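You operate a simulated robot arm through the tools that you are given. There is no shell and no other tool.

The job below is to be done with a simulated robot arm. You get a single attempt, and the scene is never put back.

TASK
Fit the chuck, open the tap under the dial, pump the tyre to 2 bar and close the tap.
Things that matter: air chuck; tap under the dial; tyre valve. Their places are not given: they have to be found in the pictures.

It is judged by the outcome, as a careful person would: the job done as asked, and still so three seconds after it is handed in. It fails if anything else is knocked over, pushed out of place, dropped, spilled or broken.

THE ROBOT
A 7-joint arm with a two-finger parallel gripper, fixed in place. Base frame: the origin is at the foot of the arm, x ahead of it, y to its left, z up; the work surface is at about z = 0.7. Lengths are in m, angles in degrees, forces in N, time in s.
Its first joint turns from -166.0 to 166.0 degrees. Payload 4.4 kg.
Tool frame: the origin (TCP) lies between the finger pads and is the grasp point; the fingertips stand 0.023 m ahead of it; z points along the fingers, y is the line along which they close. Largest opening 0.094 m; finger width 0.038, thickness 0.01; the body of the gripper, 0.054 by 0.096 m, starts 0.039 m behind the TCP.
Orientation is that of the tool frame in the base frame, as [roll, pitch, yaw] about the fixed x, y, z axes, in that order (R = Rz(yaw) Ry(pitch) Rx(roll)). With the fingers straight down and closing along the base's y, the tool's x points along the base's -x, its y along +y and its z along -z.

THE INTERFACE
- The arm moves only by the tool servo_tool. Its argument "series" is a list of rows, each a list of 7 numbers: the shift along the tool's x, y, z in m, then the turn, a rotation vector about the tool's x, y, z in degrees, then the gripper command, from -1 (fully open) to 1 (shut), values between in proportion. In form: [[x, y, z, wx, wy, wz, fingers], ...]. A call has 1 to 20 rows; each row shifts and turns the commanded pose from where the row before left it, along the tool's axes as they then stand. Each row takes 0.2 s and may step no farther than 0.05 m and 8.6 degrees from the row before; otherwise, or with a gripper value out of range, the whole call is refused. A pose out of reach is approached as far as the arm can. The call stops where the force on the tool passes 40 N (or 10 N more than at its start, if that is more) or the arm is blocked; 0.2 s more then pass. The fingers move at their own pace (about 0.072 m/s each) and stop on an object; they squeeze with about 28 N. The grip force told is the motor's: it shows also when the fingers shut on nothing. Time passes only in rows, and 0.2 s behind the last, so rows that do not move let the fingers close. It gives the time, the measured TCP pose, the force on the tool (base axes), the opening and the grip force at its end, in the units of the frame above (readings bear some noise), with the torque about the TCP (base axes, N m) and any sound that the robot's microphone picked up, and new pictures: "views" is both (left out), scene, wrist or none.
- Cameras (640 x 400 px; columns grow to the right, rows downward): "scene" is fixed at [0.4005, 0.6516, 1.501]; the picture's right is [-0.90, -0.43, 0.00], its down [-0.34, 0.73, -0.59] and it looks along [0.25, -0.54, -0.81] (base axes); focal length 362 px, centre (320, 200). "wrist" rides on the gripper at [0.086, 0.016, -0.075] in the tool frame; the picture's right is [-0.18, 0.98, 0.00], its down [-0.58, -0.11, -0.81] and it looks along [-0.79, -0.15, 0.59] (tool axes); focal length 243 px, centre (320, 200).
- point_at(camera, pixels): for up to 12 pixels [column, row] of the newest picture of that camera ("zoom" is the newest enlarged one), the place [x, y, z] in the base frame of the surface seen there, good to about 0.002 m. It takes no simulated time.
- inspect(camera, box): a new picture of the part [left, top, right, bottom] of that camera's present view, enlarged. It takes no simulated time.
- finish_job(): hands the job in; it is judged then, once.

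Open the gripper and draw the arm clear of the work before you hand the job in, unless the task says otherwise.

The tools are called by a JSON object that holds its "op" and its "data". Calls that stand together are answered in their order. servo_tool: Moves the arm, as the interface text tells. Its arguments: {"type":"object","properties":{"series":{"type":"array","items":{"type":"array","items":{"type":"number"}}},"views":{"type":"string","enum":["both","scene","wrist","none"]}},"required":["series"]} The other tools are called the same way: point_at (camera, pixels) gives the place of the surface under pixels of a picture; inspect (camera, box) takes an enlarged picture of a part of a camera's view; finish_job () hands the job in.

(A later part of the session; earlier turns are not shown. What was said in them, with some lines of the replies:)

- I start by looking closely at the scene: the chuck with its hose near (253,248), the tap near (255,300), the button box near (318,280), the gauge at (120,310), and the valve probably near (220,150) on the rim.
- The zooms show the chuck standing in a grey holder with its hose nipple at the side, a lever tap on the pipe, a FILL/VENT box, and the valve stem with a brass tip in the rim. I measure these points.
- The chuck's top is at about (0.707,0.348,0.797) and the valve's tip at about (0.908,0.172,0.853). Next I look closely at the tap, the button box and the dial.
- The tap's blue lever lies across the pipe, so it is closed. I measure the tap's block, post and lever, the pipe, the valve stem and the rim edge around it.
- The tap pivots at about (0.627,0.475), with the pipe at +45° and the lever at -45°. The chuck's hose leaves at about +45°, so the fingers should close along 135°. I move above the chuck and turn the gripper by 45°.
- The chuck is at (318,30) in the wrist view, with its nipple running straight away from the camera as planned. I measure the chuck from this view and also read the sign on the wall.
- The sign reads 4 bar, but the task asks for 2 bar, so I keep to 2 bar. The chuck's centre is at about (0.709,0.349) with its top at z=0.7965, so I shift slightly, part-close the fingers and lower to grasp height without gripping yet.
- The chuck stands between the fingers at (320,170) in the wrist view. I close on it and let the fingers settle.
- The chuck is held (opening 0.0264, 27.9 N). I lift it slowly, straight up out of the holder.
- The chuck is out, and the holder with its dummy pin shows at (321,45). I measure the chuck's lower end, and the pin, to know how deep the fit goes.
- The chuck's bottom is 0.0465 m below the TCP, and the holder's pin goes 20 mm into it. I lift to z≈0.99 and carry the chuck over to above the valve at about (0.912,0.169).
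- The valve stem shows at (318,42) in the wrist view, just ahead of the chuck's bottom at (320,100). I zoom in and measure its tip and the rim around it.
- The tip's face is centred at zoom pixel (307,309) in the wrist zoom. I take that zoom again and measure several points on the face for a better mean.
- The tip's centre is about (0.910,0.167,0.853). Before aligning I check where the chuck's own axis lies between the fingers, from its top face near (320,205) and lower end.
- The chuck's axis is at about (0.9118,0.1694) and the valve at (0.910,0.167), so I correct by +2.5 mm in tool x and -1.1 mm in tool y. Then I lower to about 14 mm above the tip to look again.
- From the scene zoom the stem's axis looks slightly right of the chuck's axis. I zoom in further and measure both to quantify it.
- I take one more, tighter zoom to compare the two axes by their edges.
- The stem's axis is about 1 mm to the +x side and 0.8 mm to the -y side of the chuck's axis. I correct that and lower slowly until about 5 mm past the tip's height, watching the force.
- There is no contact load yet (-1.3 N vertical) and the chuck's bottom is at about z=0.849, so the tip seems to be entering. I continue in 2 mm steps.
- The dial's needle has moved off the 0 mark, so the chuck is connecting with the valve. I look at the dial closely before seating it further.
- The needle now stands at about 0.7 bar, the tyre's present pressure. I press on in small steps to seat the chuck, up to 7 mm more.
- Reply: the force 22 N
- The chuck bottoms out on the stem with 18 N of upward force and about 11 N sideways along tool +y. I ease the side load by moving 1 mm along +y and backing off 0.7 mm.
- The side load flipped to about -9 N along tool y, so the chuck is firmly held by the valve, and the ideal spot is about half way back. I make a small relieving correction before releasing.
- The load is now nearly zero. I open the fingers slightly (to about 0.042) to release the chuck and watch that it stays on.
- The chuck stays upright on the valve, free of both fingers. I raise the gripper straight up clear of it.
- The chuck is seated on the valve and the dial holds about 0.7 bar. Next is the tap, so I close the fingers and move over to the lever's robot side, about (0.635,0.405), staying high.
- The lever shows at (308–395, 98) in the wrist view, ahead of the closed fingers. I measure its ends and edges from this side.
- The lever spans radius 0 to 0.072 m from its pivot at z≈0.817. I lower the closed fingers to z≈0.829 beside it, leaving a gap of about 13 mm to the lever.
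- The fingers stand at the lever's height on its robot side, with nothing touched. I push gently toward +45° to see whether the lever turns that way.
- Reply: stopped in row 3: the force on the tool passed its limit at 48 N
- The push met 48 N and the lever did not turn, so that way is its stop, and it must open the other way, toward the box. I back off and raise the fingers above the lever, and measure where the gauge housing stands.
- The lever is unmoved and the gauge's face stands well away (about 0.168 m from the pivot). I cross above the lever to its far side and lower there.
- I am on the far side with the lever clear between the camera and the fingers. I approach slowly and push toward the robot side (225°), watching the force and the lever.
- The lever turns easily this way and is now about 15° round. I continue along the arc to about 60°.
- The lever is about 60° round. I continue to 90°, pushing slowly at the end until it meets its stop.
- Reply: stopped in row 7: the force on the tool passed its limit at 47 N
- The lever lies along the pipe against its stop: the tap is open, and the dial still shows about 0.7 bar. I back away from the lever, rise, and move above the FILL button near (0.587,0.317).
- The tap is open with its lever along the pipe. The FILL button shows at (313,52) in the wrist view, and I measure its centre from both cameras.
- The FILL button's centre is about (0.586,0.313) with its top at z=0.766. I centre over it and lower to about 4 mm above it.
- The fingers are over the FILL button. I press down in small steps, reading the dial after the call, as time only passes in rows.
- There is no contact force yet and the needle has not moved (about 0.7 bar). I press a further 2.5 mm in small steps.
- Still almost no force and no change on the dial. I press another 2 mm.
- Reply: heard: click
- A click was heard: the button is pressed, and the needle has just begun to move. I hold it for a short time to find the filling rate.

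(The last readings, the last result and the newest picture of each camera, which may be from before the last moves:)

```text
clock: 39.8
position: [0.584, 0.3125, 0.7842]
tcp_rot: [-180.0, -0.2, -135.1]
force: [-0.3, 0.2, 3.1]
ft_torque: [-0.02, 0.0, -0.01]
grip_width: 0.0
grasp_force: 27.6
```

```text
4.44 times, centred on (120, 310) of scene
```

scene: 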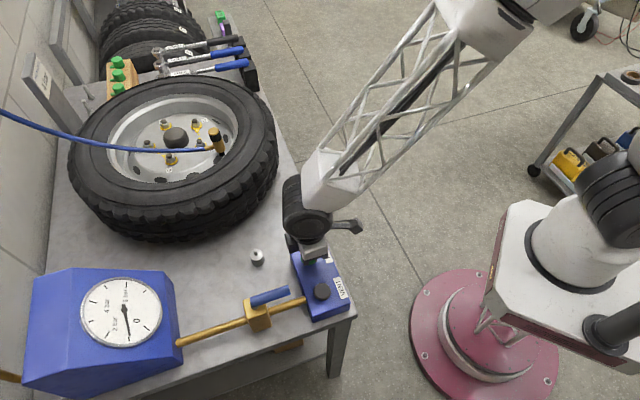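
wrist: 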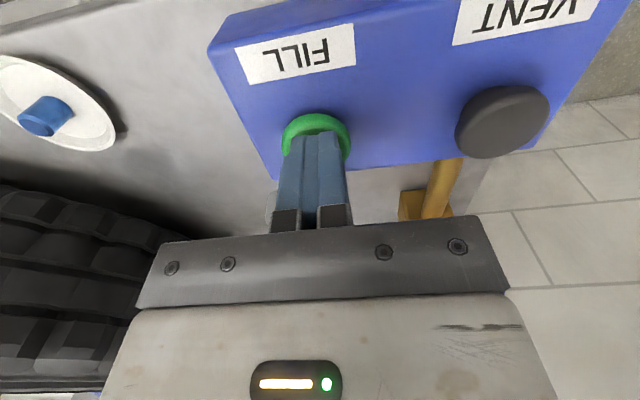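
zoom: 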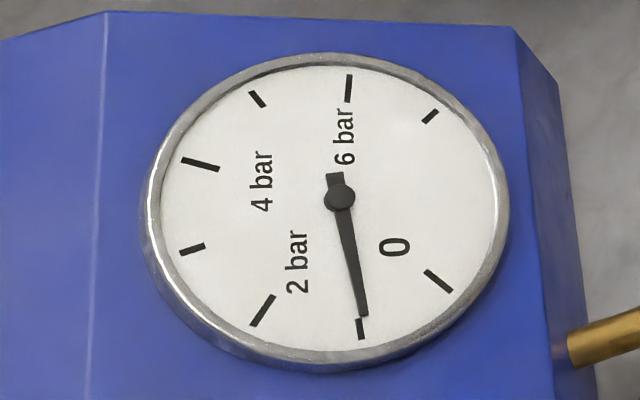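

The needle moved from about 0.75 to about 0.95 bar in 0.6 s, or roughly 0.33 bar/s. I hold for about 1.8 s more, aiming near 1.55, and read again.

{"op": "servo_tool", "data": {"series": [[0, 0, 0, 0, 0, 0, 1], [0, 0, 0, 0, 0, 0, 1], [0, 0, 0, 0, 0, 0, 1], [0, 0, 0, 0, 0, 0, 1], [0, 0, 0, 0, 0, 0, 1], [0, 0, 0, 0, 0, 0, 1], [0, 0, 0, 0, 0, 0, 1], [0, 0, 0, 0, 0, 0, 1]], "views": "scene"}}

{"op": "inspect", "data": {"camera": "scene", "box": [70, 265, 170, 355]}}

```text
clock: 41.6
position: [0.5847, 0.3121, 0.7836]
tcp_rot: [180.0, -0.2, -135.1]
force: [1.1, -0.3, 2.8]
ft_torque: [0.0, -0.06, 0.0]
grip_width: 0.0003
grasp_force: 28.5
```

scene: 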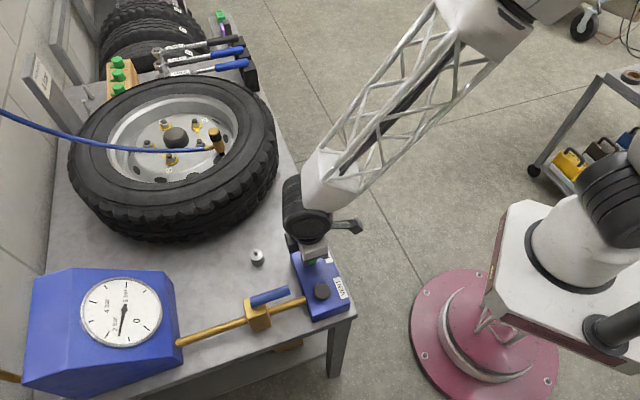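

```text
4.44 times, centred on (120, 310) of scene
```

zoom: 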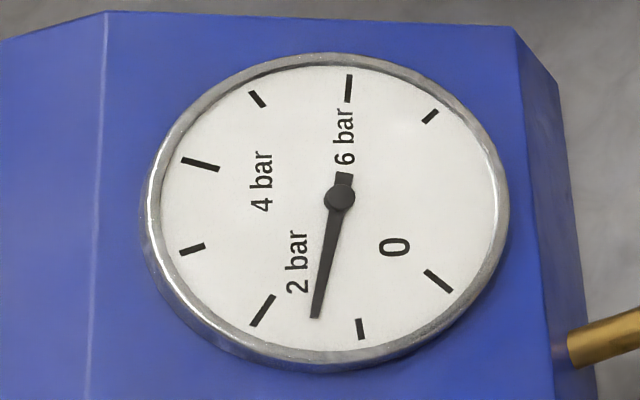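

The needle reads about 1.45 bar, so the rate is about 0.28 bar/s. I hold 1.4 s more, aiming near 1.85, and read again.

{"op": "servo_tool", "data": {"series": [[0, 0, 0, 0, 0, 0, 1], [0, 0, 0, 0, 0, 0, 1], [0, 0, 0, 0, 0, 0, 1], [0, 0, 0, 0, 0, 0, 1], [0, 0, 0, 0, 0, 0, 1], [0, 0, 0, 0, 0, 0, 1]], "views": "scene"}}

{"op": "inspect", "data": {"camera": "scene", "box": [70, 265, 170, 355]}}

```text
clock: 43.0
position: [0.584, 0.3126, 0.7835]
tcp_rot: [179.9, -0.2, -135.0]
force: [0.2, 1.5, 2.9]
ft_torque: [0.02, 0.01, -0.03]
grip_width: 0.0001
grasp_force: 28.2
```

scene: 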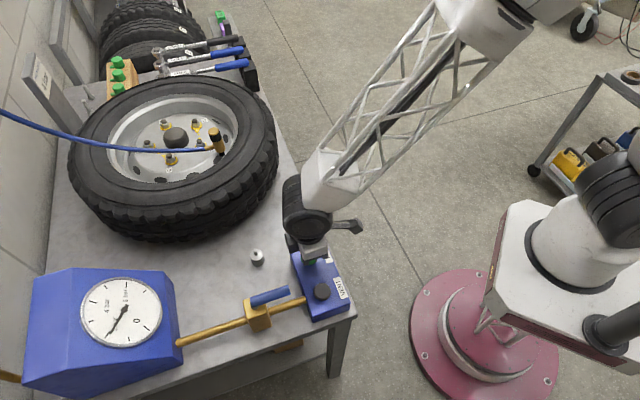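

```text
4.44 times, centred on (120, 310) of scene
```

zoom: 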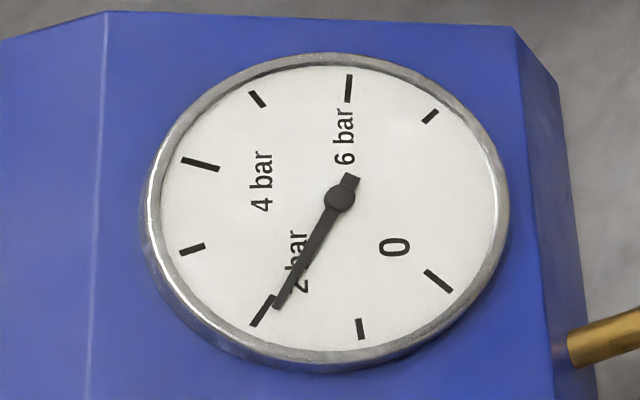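

The needle is close to 2, at about 1.88 bar by geometry. I zoom in closer for a finer reading before the last short pressing.

{"op": "inspect", "data": {"camera": "scene", "box": [98, 300, 138, 346]}}

```text
8.70 times, centred on (118, 323) of scene
```

zoom: 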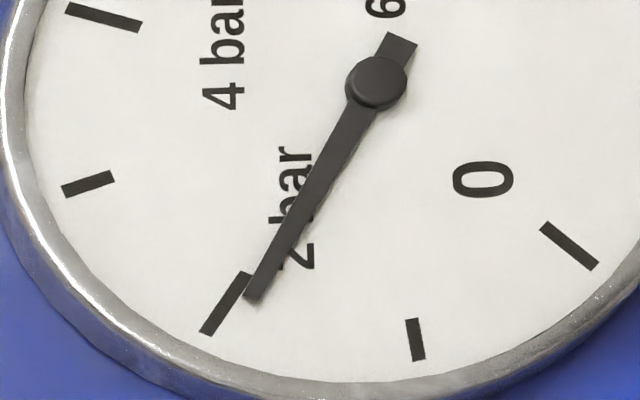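

Comparing the needle's direction (about 30.7° from vertical) with the 2-bar tick (about 32.1°), it reads about 1.96–1.97 bar. The release itself adds a little, so I lift off the button now.

{"op": "servo_tool", "data": {"series": [[0, 0, -0.012, 0, 0, 0, 1], [0, 0, -0.02, 0, 0, 0, 1]], "views": "scene"}}

{"op": "inspect", "data": {"camera": "scene", "box": [98, 300, 138, 346]}}

```text
clock: 43.6
position: [0.5839, 0.3121, 0.8157]
tcp_rot: [180.0, -0.2, -135.1]
force: [-0.5, 0.2, 0.2]
ft_torque: [0.0, -0.01, 0.02]
grip_width: 0.0
grasp_force: 27.9
```

scene: 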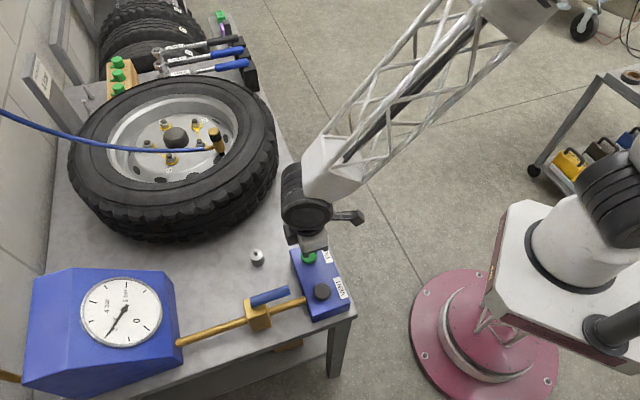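

```text
8.70 times, centred on (118, 323) of scene
```

zoom: 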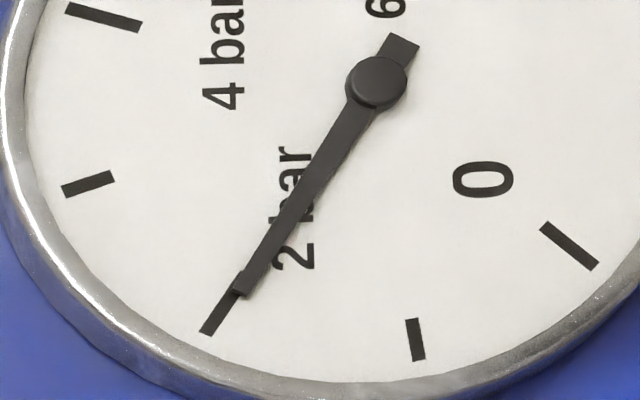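

The needle now lies right along the 2-bar tick, so I check it in a tighter zoom.

{"op": "inspect", "data": {"camera": "scene", "box": [104, 300, 134, 342]}}

{"op": "inspect", "data": {"camera": "scene", "box": [215, 225, 365, 335]}}

```text
9.52 times, centred on (119, 321) of scene
```

zoom: 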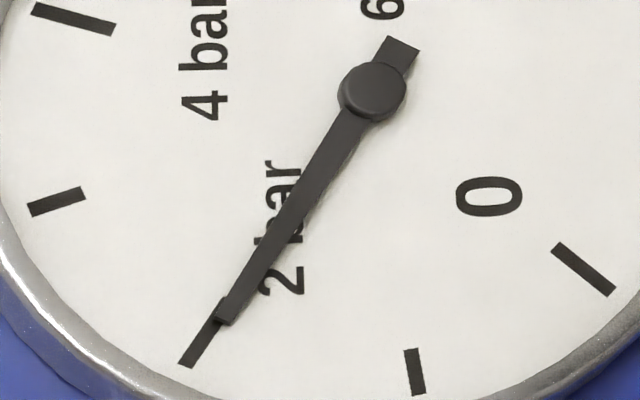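

```text
3.64 times, centred on (290, 280) of scene
```

zoom: 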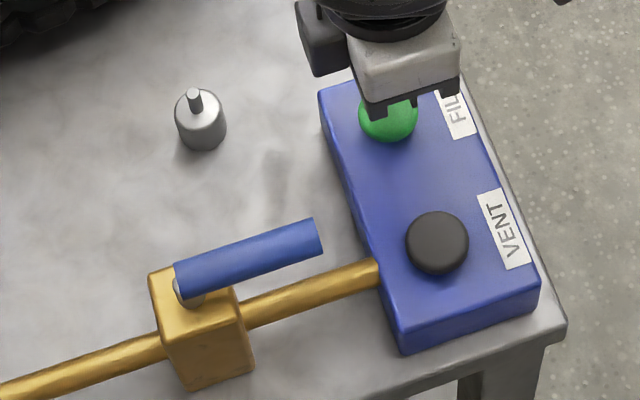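

The dial reads 2.0 bar. Now I rise and move over to the lever's other side (toward the table's near edge) to push it back to closed.

{"op": "servo_tool", "data": {"series": [[0, 0, -0.037, 0, 0, 0, 1], [0, 0, -0.037, 0, 0, 0, 1], [-0.018, 0.024, 0, 0, 0, 0, 1], [-0.018, 0.024, 0, 0, 0, 0, 1], [-0.018, 0.024, 0, 0, 0, 0, 1], [-0.018, 0.024, 0, 0, 0, 0, 1], [-0.0184, 0.0235, 0, 0, 0, 0, 1], [0, 0, 0, 0, 0, 0, 1]]}}

{"op": "inspect", "data": {"camera": "scene", "box": [98, 300, 138, 346]}}

```text
clock: 45.4
position: [0.5633, 0.4629, 0.8879]
tcp_rot: [180.0, -0.2, -135.0]
force: [-0.2, 0.2, 0.4]
ft_torque: [-0.03, 0.03, -0.01]
grip_width: 0.0001
grasp_force: 28.1
```

scene: 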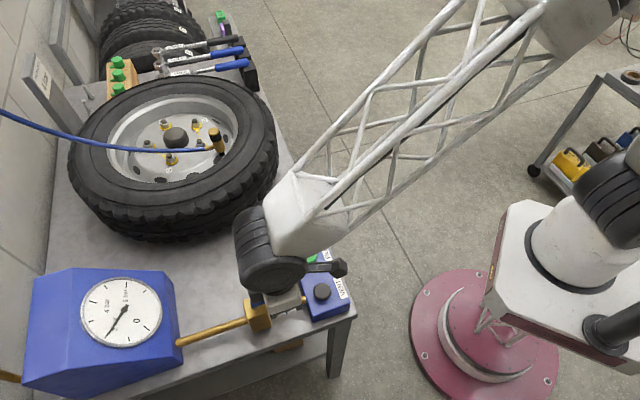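
wrist: 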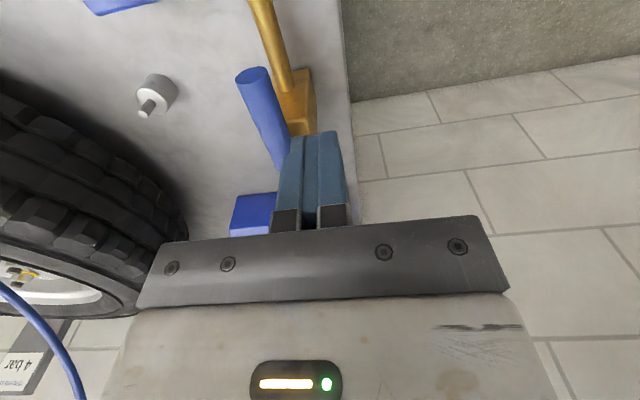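

```text
8.70 times, centred on (118, 323) of scene
```

zoom: 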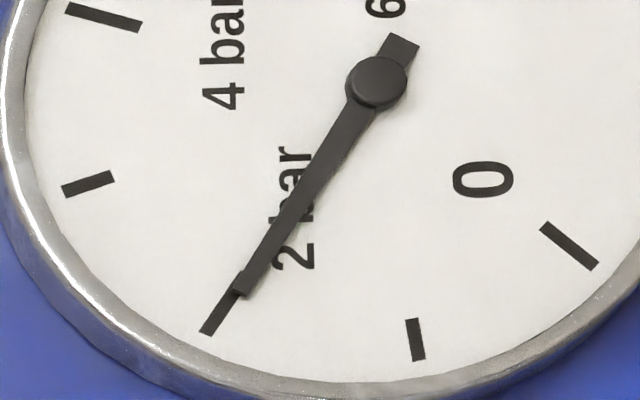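

The needle holds at 2 bar, and the lever is left of the fingers at (262,110) with a gap of about 16 mm. I lower to the lever's height.

{"op": "servo_tool", "data": {"series": [[0, 0, 0.025, 0, 0, 0, 1], [0, 0, 0.02, 0, 0, 0, 1], [0, 0, 0.0145, 0, 0, 0, 1], [0, 0, 0, 0, 0, 0, 1]]}}

```text
clock: 46.4
position: [0.5628, 0.4617, 0.8283]
tcp_rot: [179.9, -0.3, -135.1]
force: [0.5, -0.2, 0.0]
ft_torque: [0.04, 0.02, -0.03]
grip_width: 0.0001
grasp_force: 28.1
```

scene: 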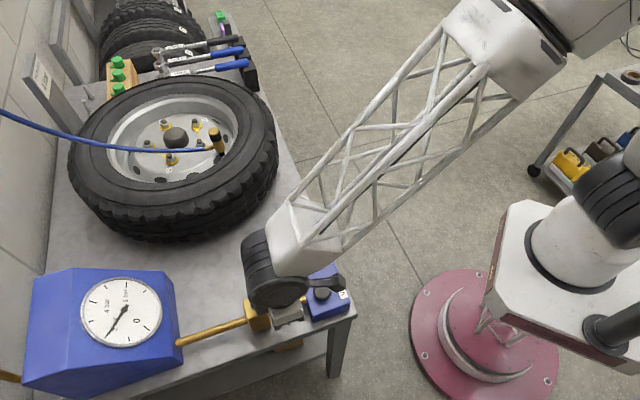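
wrist: 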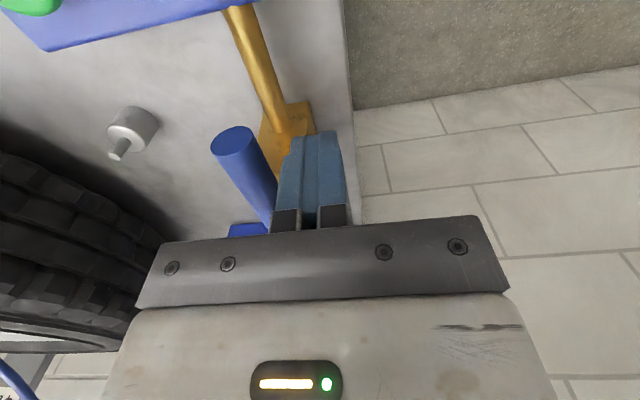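

I push the lever back: first contact along tool -y, then along the arc to about 60°.

{"op": "servo_tool", "data": {"series": [[0, -0.007, 0, 0, 0, 0, 1], [0, -0.006, 0, 0, 0, 0, 1], [0, -0.0035, 0, 0, 0, 0, 1], [0.0023, -0.0035, 0, 0, 0, 0, 1], [0.0024, -0.0037, 0, 0, 0, 0, 1], [0.0024, -0.004, 0, 0, 0, 0, 1], [0, -0.0037, 0, 0, 0, 0, 1], [-0.0007, -0.0037, 0, 0, 0, 0, 1], [-0.0013, -0.0037, 0, 0, 0, 0, 1], [0, 0, 0, 0, 0, 0, 1]]}}

{"op": "inspect", "data": {"camera": "scene", "box": [200, 225, 310, 335]}}

```text
clock: 48.6
position: [0.5893, 0.4296, 0.8292]
tcp_rot: [179.9, -0.2, -135.2]
force: [-0.9, -0.2, -0.4]
ft_torque: [0.02, 0.02, 0.03]
grip_width: 0.0
grasp_force: 28.1
```

scene: 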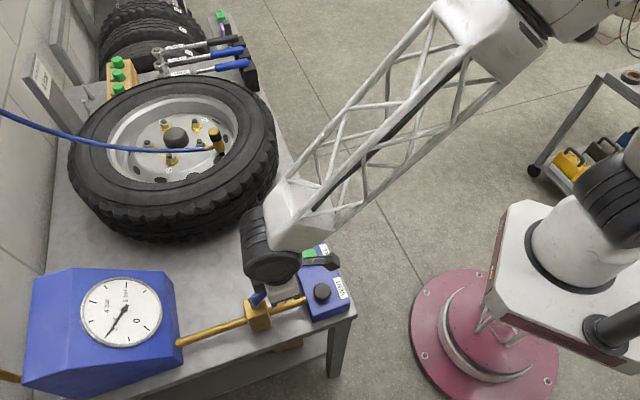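
wrist: 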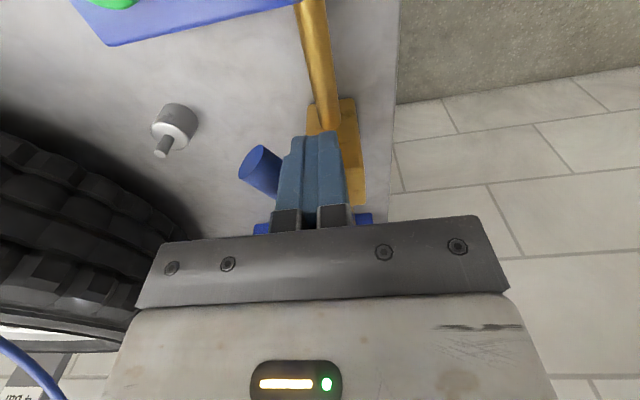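

```text
3.64 times, centred on (255, 280) of scene
```

zoom: 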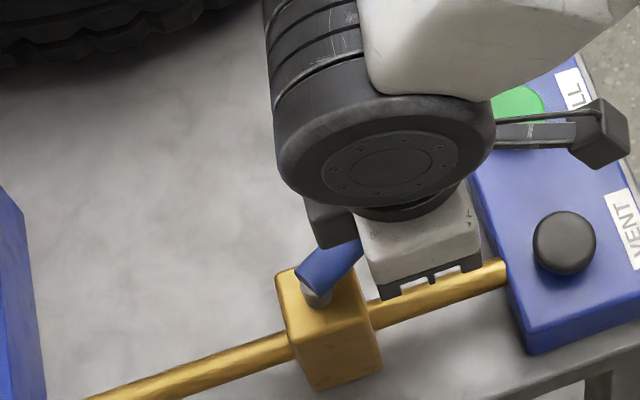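

The lever follows without resistance. I continue the arc to about 15°.

{"op": "servo_tool", "data": {"series": [[-0.0013, -0.0035, 0, 0, 0, 0, 1], [-0.0016, -0.0034, 0, 0, 0, 0, 1], [-0.0018, -0.0033, 0, 0, 0, 0, 1], [-0.0022, -0.0031, 0, 0, 0, 0, 1], [-0.0024, -0.0029, 0, 0, 0, 0, 1], [-0.0026, -0.0026, 0, 0, 0, 0, 1], [-0.0029, -0.0024, 0, 0, 0, 0, 1], [-0.003, -0.0022, 0, 0, 0, 0, 1], [-0.0032, -0.0019, 0, 0, 0, 0, 1], [0, 0, 0, 0, 0, 0, 1]]}}

{"op": "inspect", "data": {"camera": "scene", "box": [200, 225, 310, 335]}}

```text
clock: 50.8
position: [0.6223, 0.4272, 0.8301]
tcp_rot: [-180.0, -0.2, -135.0]
force: [-0.3, 0.7, -0.8]
ft_torque: [-0.04, 0.02, -0.01]
grip_width: 0.0
grasp_force: 28.5
```

scene: 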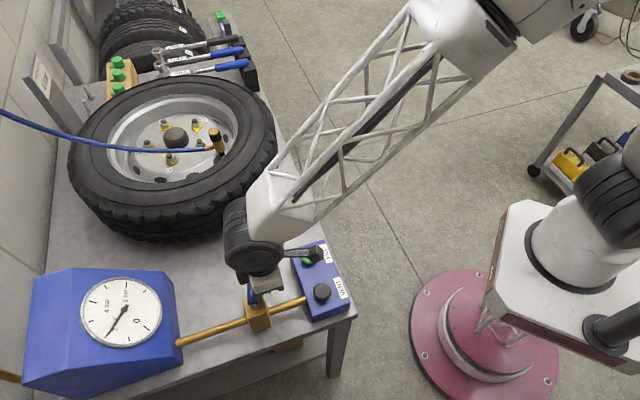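
wrist: 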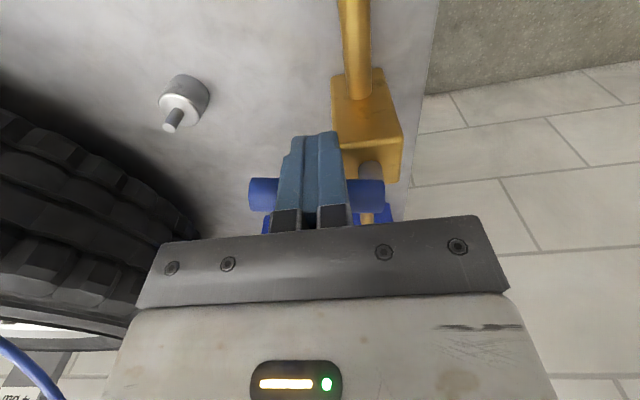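

```text
3.64 times, centred on (255, 280) of scene
```

zoom: 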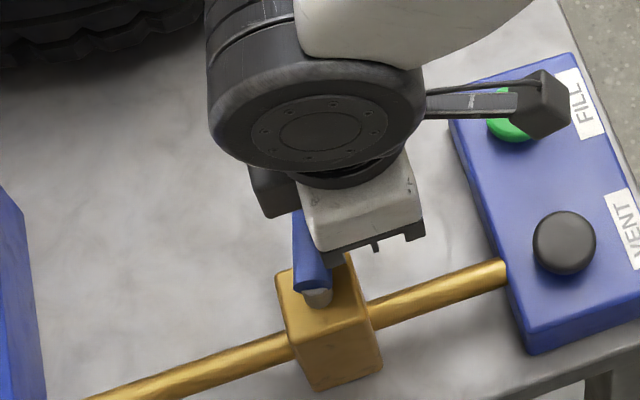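

The lever is about 10–15° from closed. I push the last part slowly until it meets the closed stop.

{"op": "servo_tool", "data": {"series": [[-0.0025, -0.002, 0, 0, 0, 0, 1], [-0.0025, -0.002, 0, 0, 0, 0, 1], [-0.002, -0.002, 0, 0, 0, 0, 1], [-0.0015, -0.001, 0, 0, 0, 0, 1], [-0.0015, -0.001, 0, 0, 0, 0, 1], [-0.0015, 0, 0, 0, 0, 0, 1], [-0.001, 0, 0, 0, 0, 0, 1], [-0.001, 0, 0, 0, 0, 0, 1], [0, 0, 0, 0, 0, 0, 1]]}}

{"op": "inspect", "data": {"camera": "scene", "box": [200, 225, 310, 335]}}

```text
clock: 52.0
position: [0.6321, 0.4268, 0.8281]
tcp_rot: [180.0, -0.5, -135.1]
force: [-9.0, -9.5, 4.8]
ft_torque: [-0.15, 0.05, 0.04]
grip_width: 0.0
grasp_force: 28.1
stopped in row 6: the force on the tool passed its limit at 45 N (the readings are from after the stop); the commanded pose is now the measured one
```

scene: 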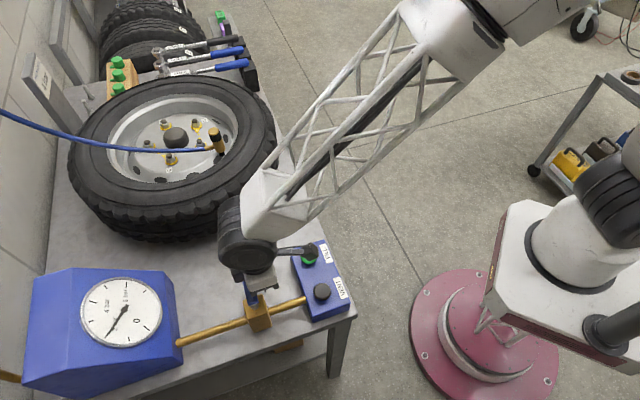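
wrist: 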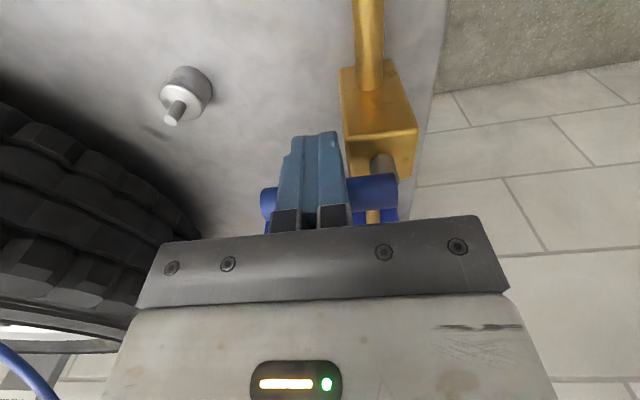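

```text
3.64 times, centred on (255, 280) of scene
```

zoom: 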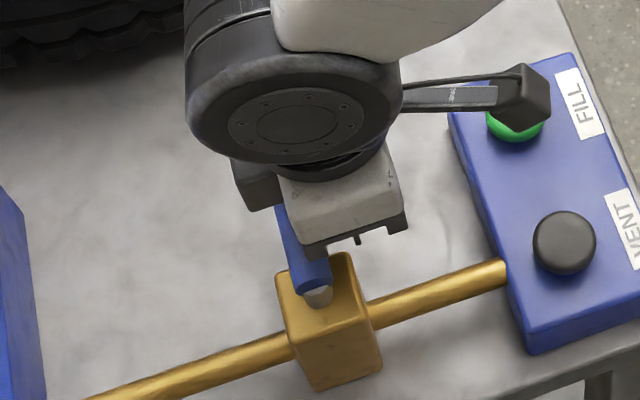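

The lever met its stop at 45 N. I back off, rise, and draw clear to look at the lever and the dial.

{"op": "servo_tool", "data": {"series": [[0.006, 0, 0, 0, 0, 0, 1], [0.007, 0, 0, 0, 0, 0, 1], [0, 0, -0.03, 0, 0, 0, 1], [0, 0, -0.04, 0, 0, 0, 1], [0, 0, -0.04, 0, 0, 0, 0], [0.03, -0.03, -0.03, 0, 0, 0, -0.5], [0.03, -0.03, -0.03, 0, 0, 0, -0.8], [0.03, -0.03, -0.02, 0, 0, 0, -1], [0, 0, 0, 0, 0, 0, -1]]}}

{"op": "inspect", "data": {"camera": "scene", "box": [200, 225, 310, 335]}}

{"op": "inspect", "data": {"camera": "scene", "box": [98, 300, 138, 346]}}

{"op": "inspect", "data": {"camera": "scene", "box": [180, 110, 260, 165]}}

```text
refused: row 6 steps farther than a row can; nothing moved
```

```text
3.64 times, centred on (255, 280) of scene
```

zoom: 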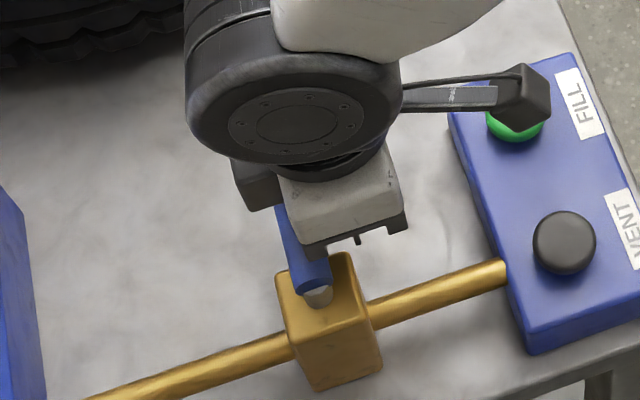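

```text
8.70 times, centred on (118, 323) of scene
```

zoom: 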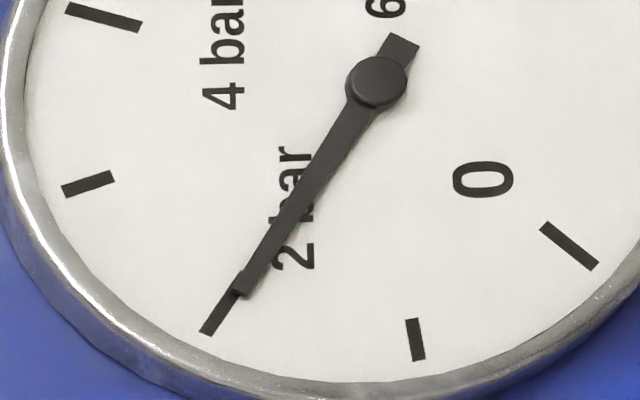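

```text
7.27 times, centred on (220, 138) of scene
```

zoom: 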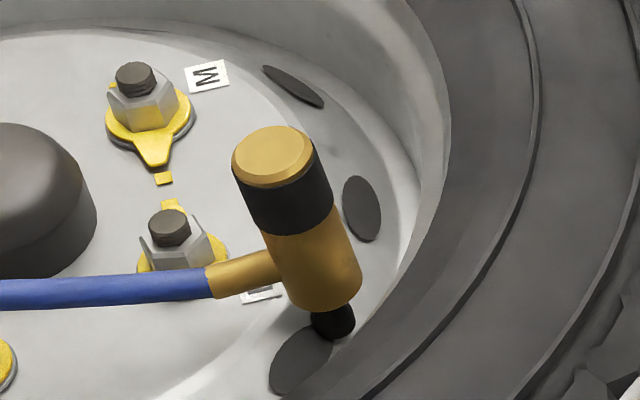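

That call was refused because one diagonal row was too long, so nothing moved. The needle is still on 2 bar and the chuck is in place; I repeat the retreat with shorter rows.

{"op": "servo_tool", "data": {"series": [[0.006, 0, 0, 0, 0, 0, 1], [0.007, 0, 0, 0, 0, 0, 1], [0, 0, -0.03, 0, 0, 0, 1], [0, 0, -0.04, 0, 0, 0, 1], [0, 0, -0.04, 0, 0, 0, 1], [0.02, -0.02, -0.025, 0, 0, 0, 0.5], [0.02, -0.02, -0.025, 0, 0, 0, 0], [0.025, -0.025, -0.02, 0, 0, 0, -0.5], [0.025, -0.025, -0.02, 0, 0, 0, -1], [0, 0, 0, 0, 0, 0, -1], [0, 0, 0, 0, 0, 0, -1]]}}

{"op": "inspect", "data": {"camera": "scene", "box": [200, 225, 310, 335]}}

{"op": "inspect", "data": {"camera": "scene", "box": [98, 300, 138, 346]}}

{"op": "inspect", "data": {"camera": "scene", "box": [180, 110, 260, 165]}}

```text
clock: 54.4
position: [0.6258, 0.2933, 1.029]
tcp_rot: [180.0, -0.5, -135.1]
force: [-0.5, -0.3, 0.9]
ft_torque: [-0.04, -0.05, 0.01]
grip_width: 0.094
grasp_force: 0.0
```

scene: 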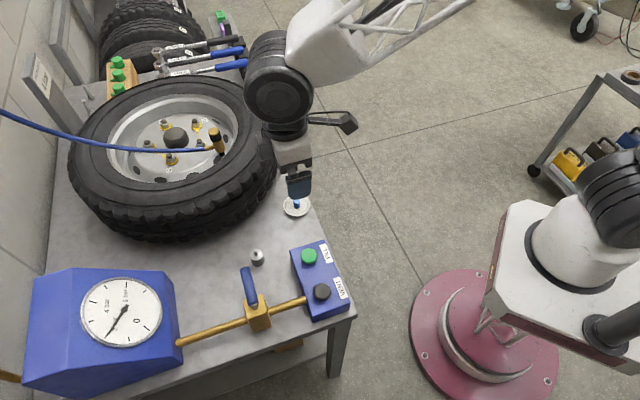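
wrist: 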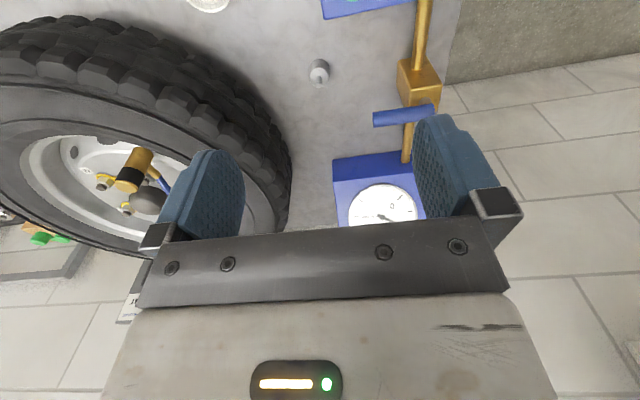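

```text
3.64 times, centred on (255, 280) of scene
```

zoom: 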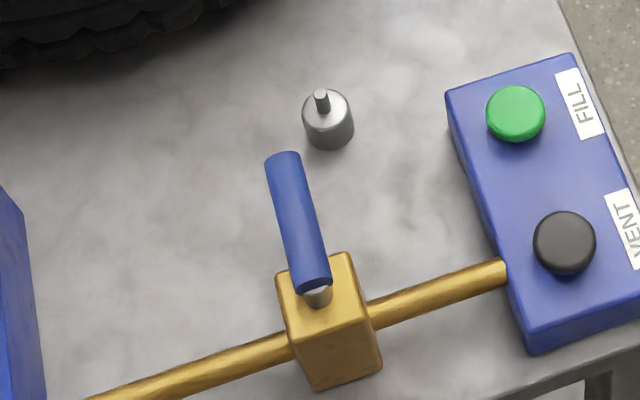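

```text
8.70 times, centred on (118, 323) of scene
```

zoom: 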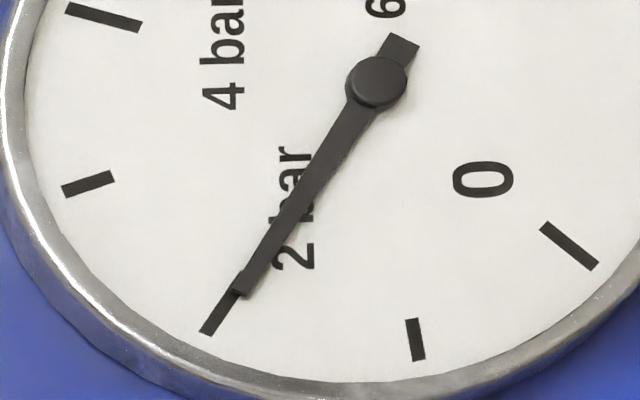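

```text
7.27 times, centred on (220, 138) of scene
```

zoom: 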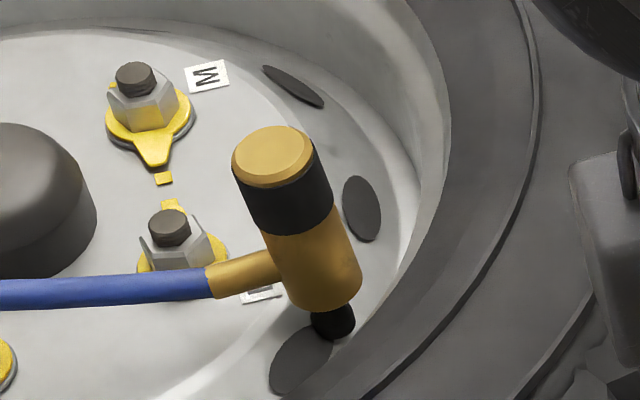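

Everything is as asked: the lever is back across the pipe as at the start, the needle is steady on the 2-bar tick, the chuck sits upright on the valve, and the cap's dish, holder and box are undisturbed. The gripper is open and clear of the work, so I hand the job in.

{"op": "finish_job", "data": {}}

```text
The job is handed in.
```

The job is done and handed in: the chuck is on the tyre valve, the tyre is at 2 bar by the dial, and the tap is closed.

- **Chuck:** it went on until it bottomed on the valve stem. It stayed upright on the valve after I let go.
- **Pressure:** the dial showed about 0.7 bar once the chuck was on. I opened the tap, held FILL in short spells and stopped with the needle on the 2 bar mark. The needle had not moved by my last look, about 11 seconds later.
- **Tap:** I pushed the lever back against its closed stop, so it lies across the pipe as it did at the start.
- **Other items:** nothing else was moved. The chuck is still on the valve, since the task did not ask for it to come off.

**Sign:** the plate by the wall says "TYRE PRESSURE 4 bar". I kept to the 2 bar you asked for, so check which figure you want.
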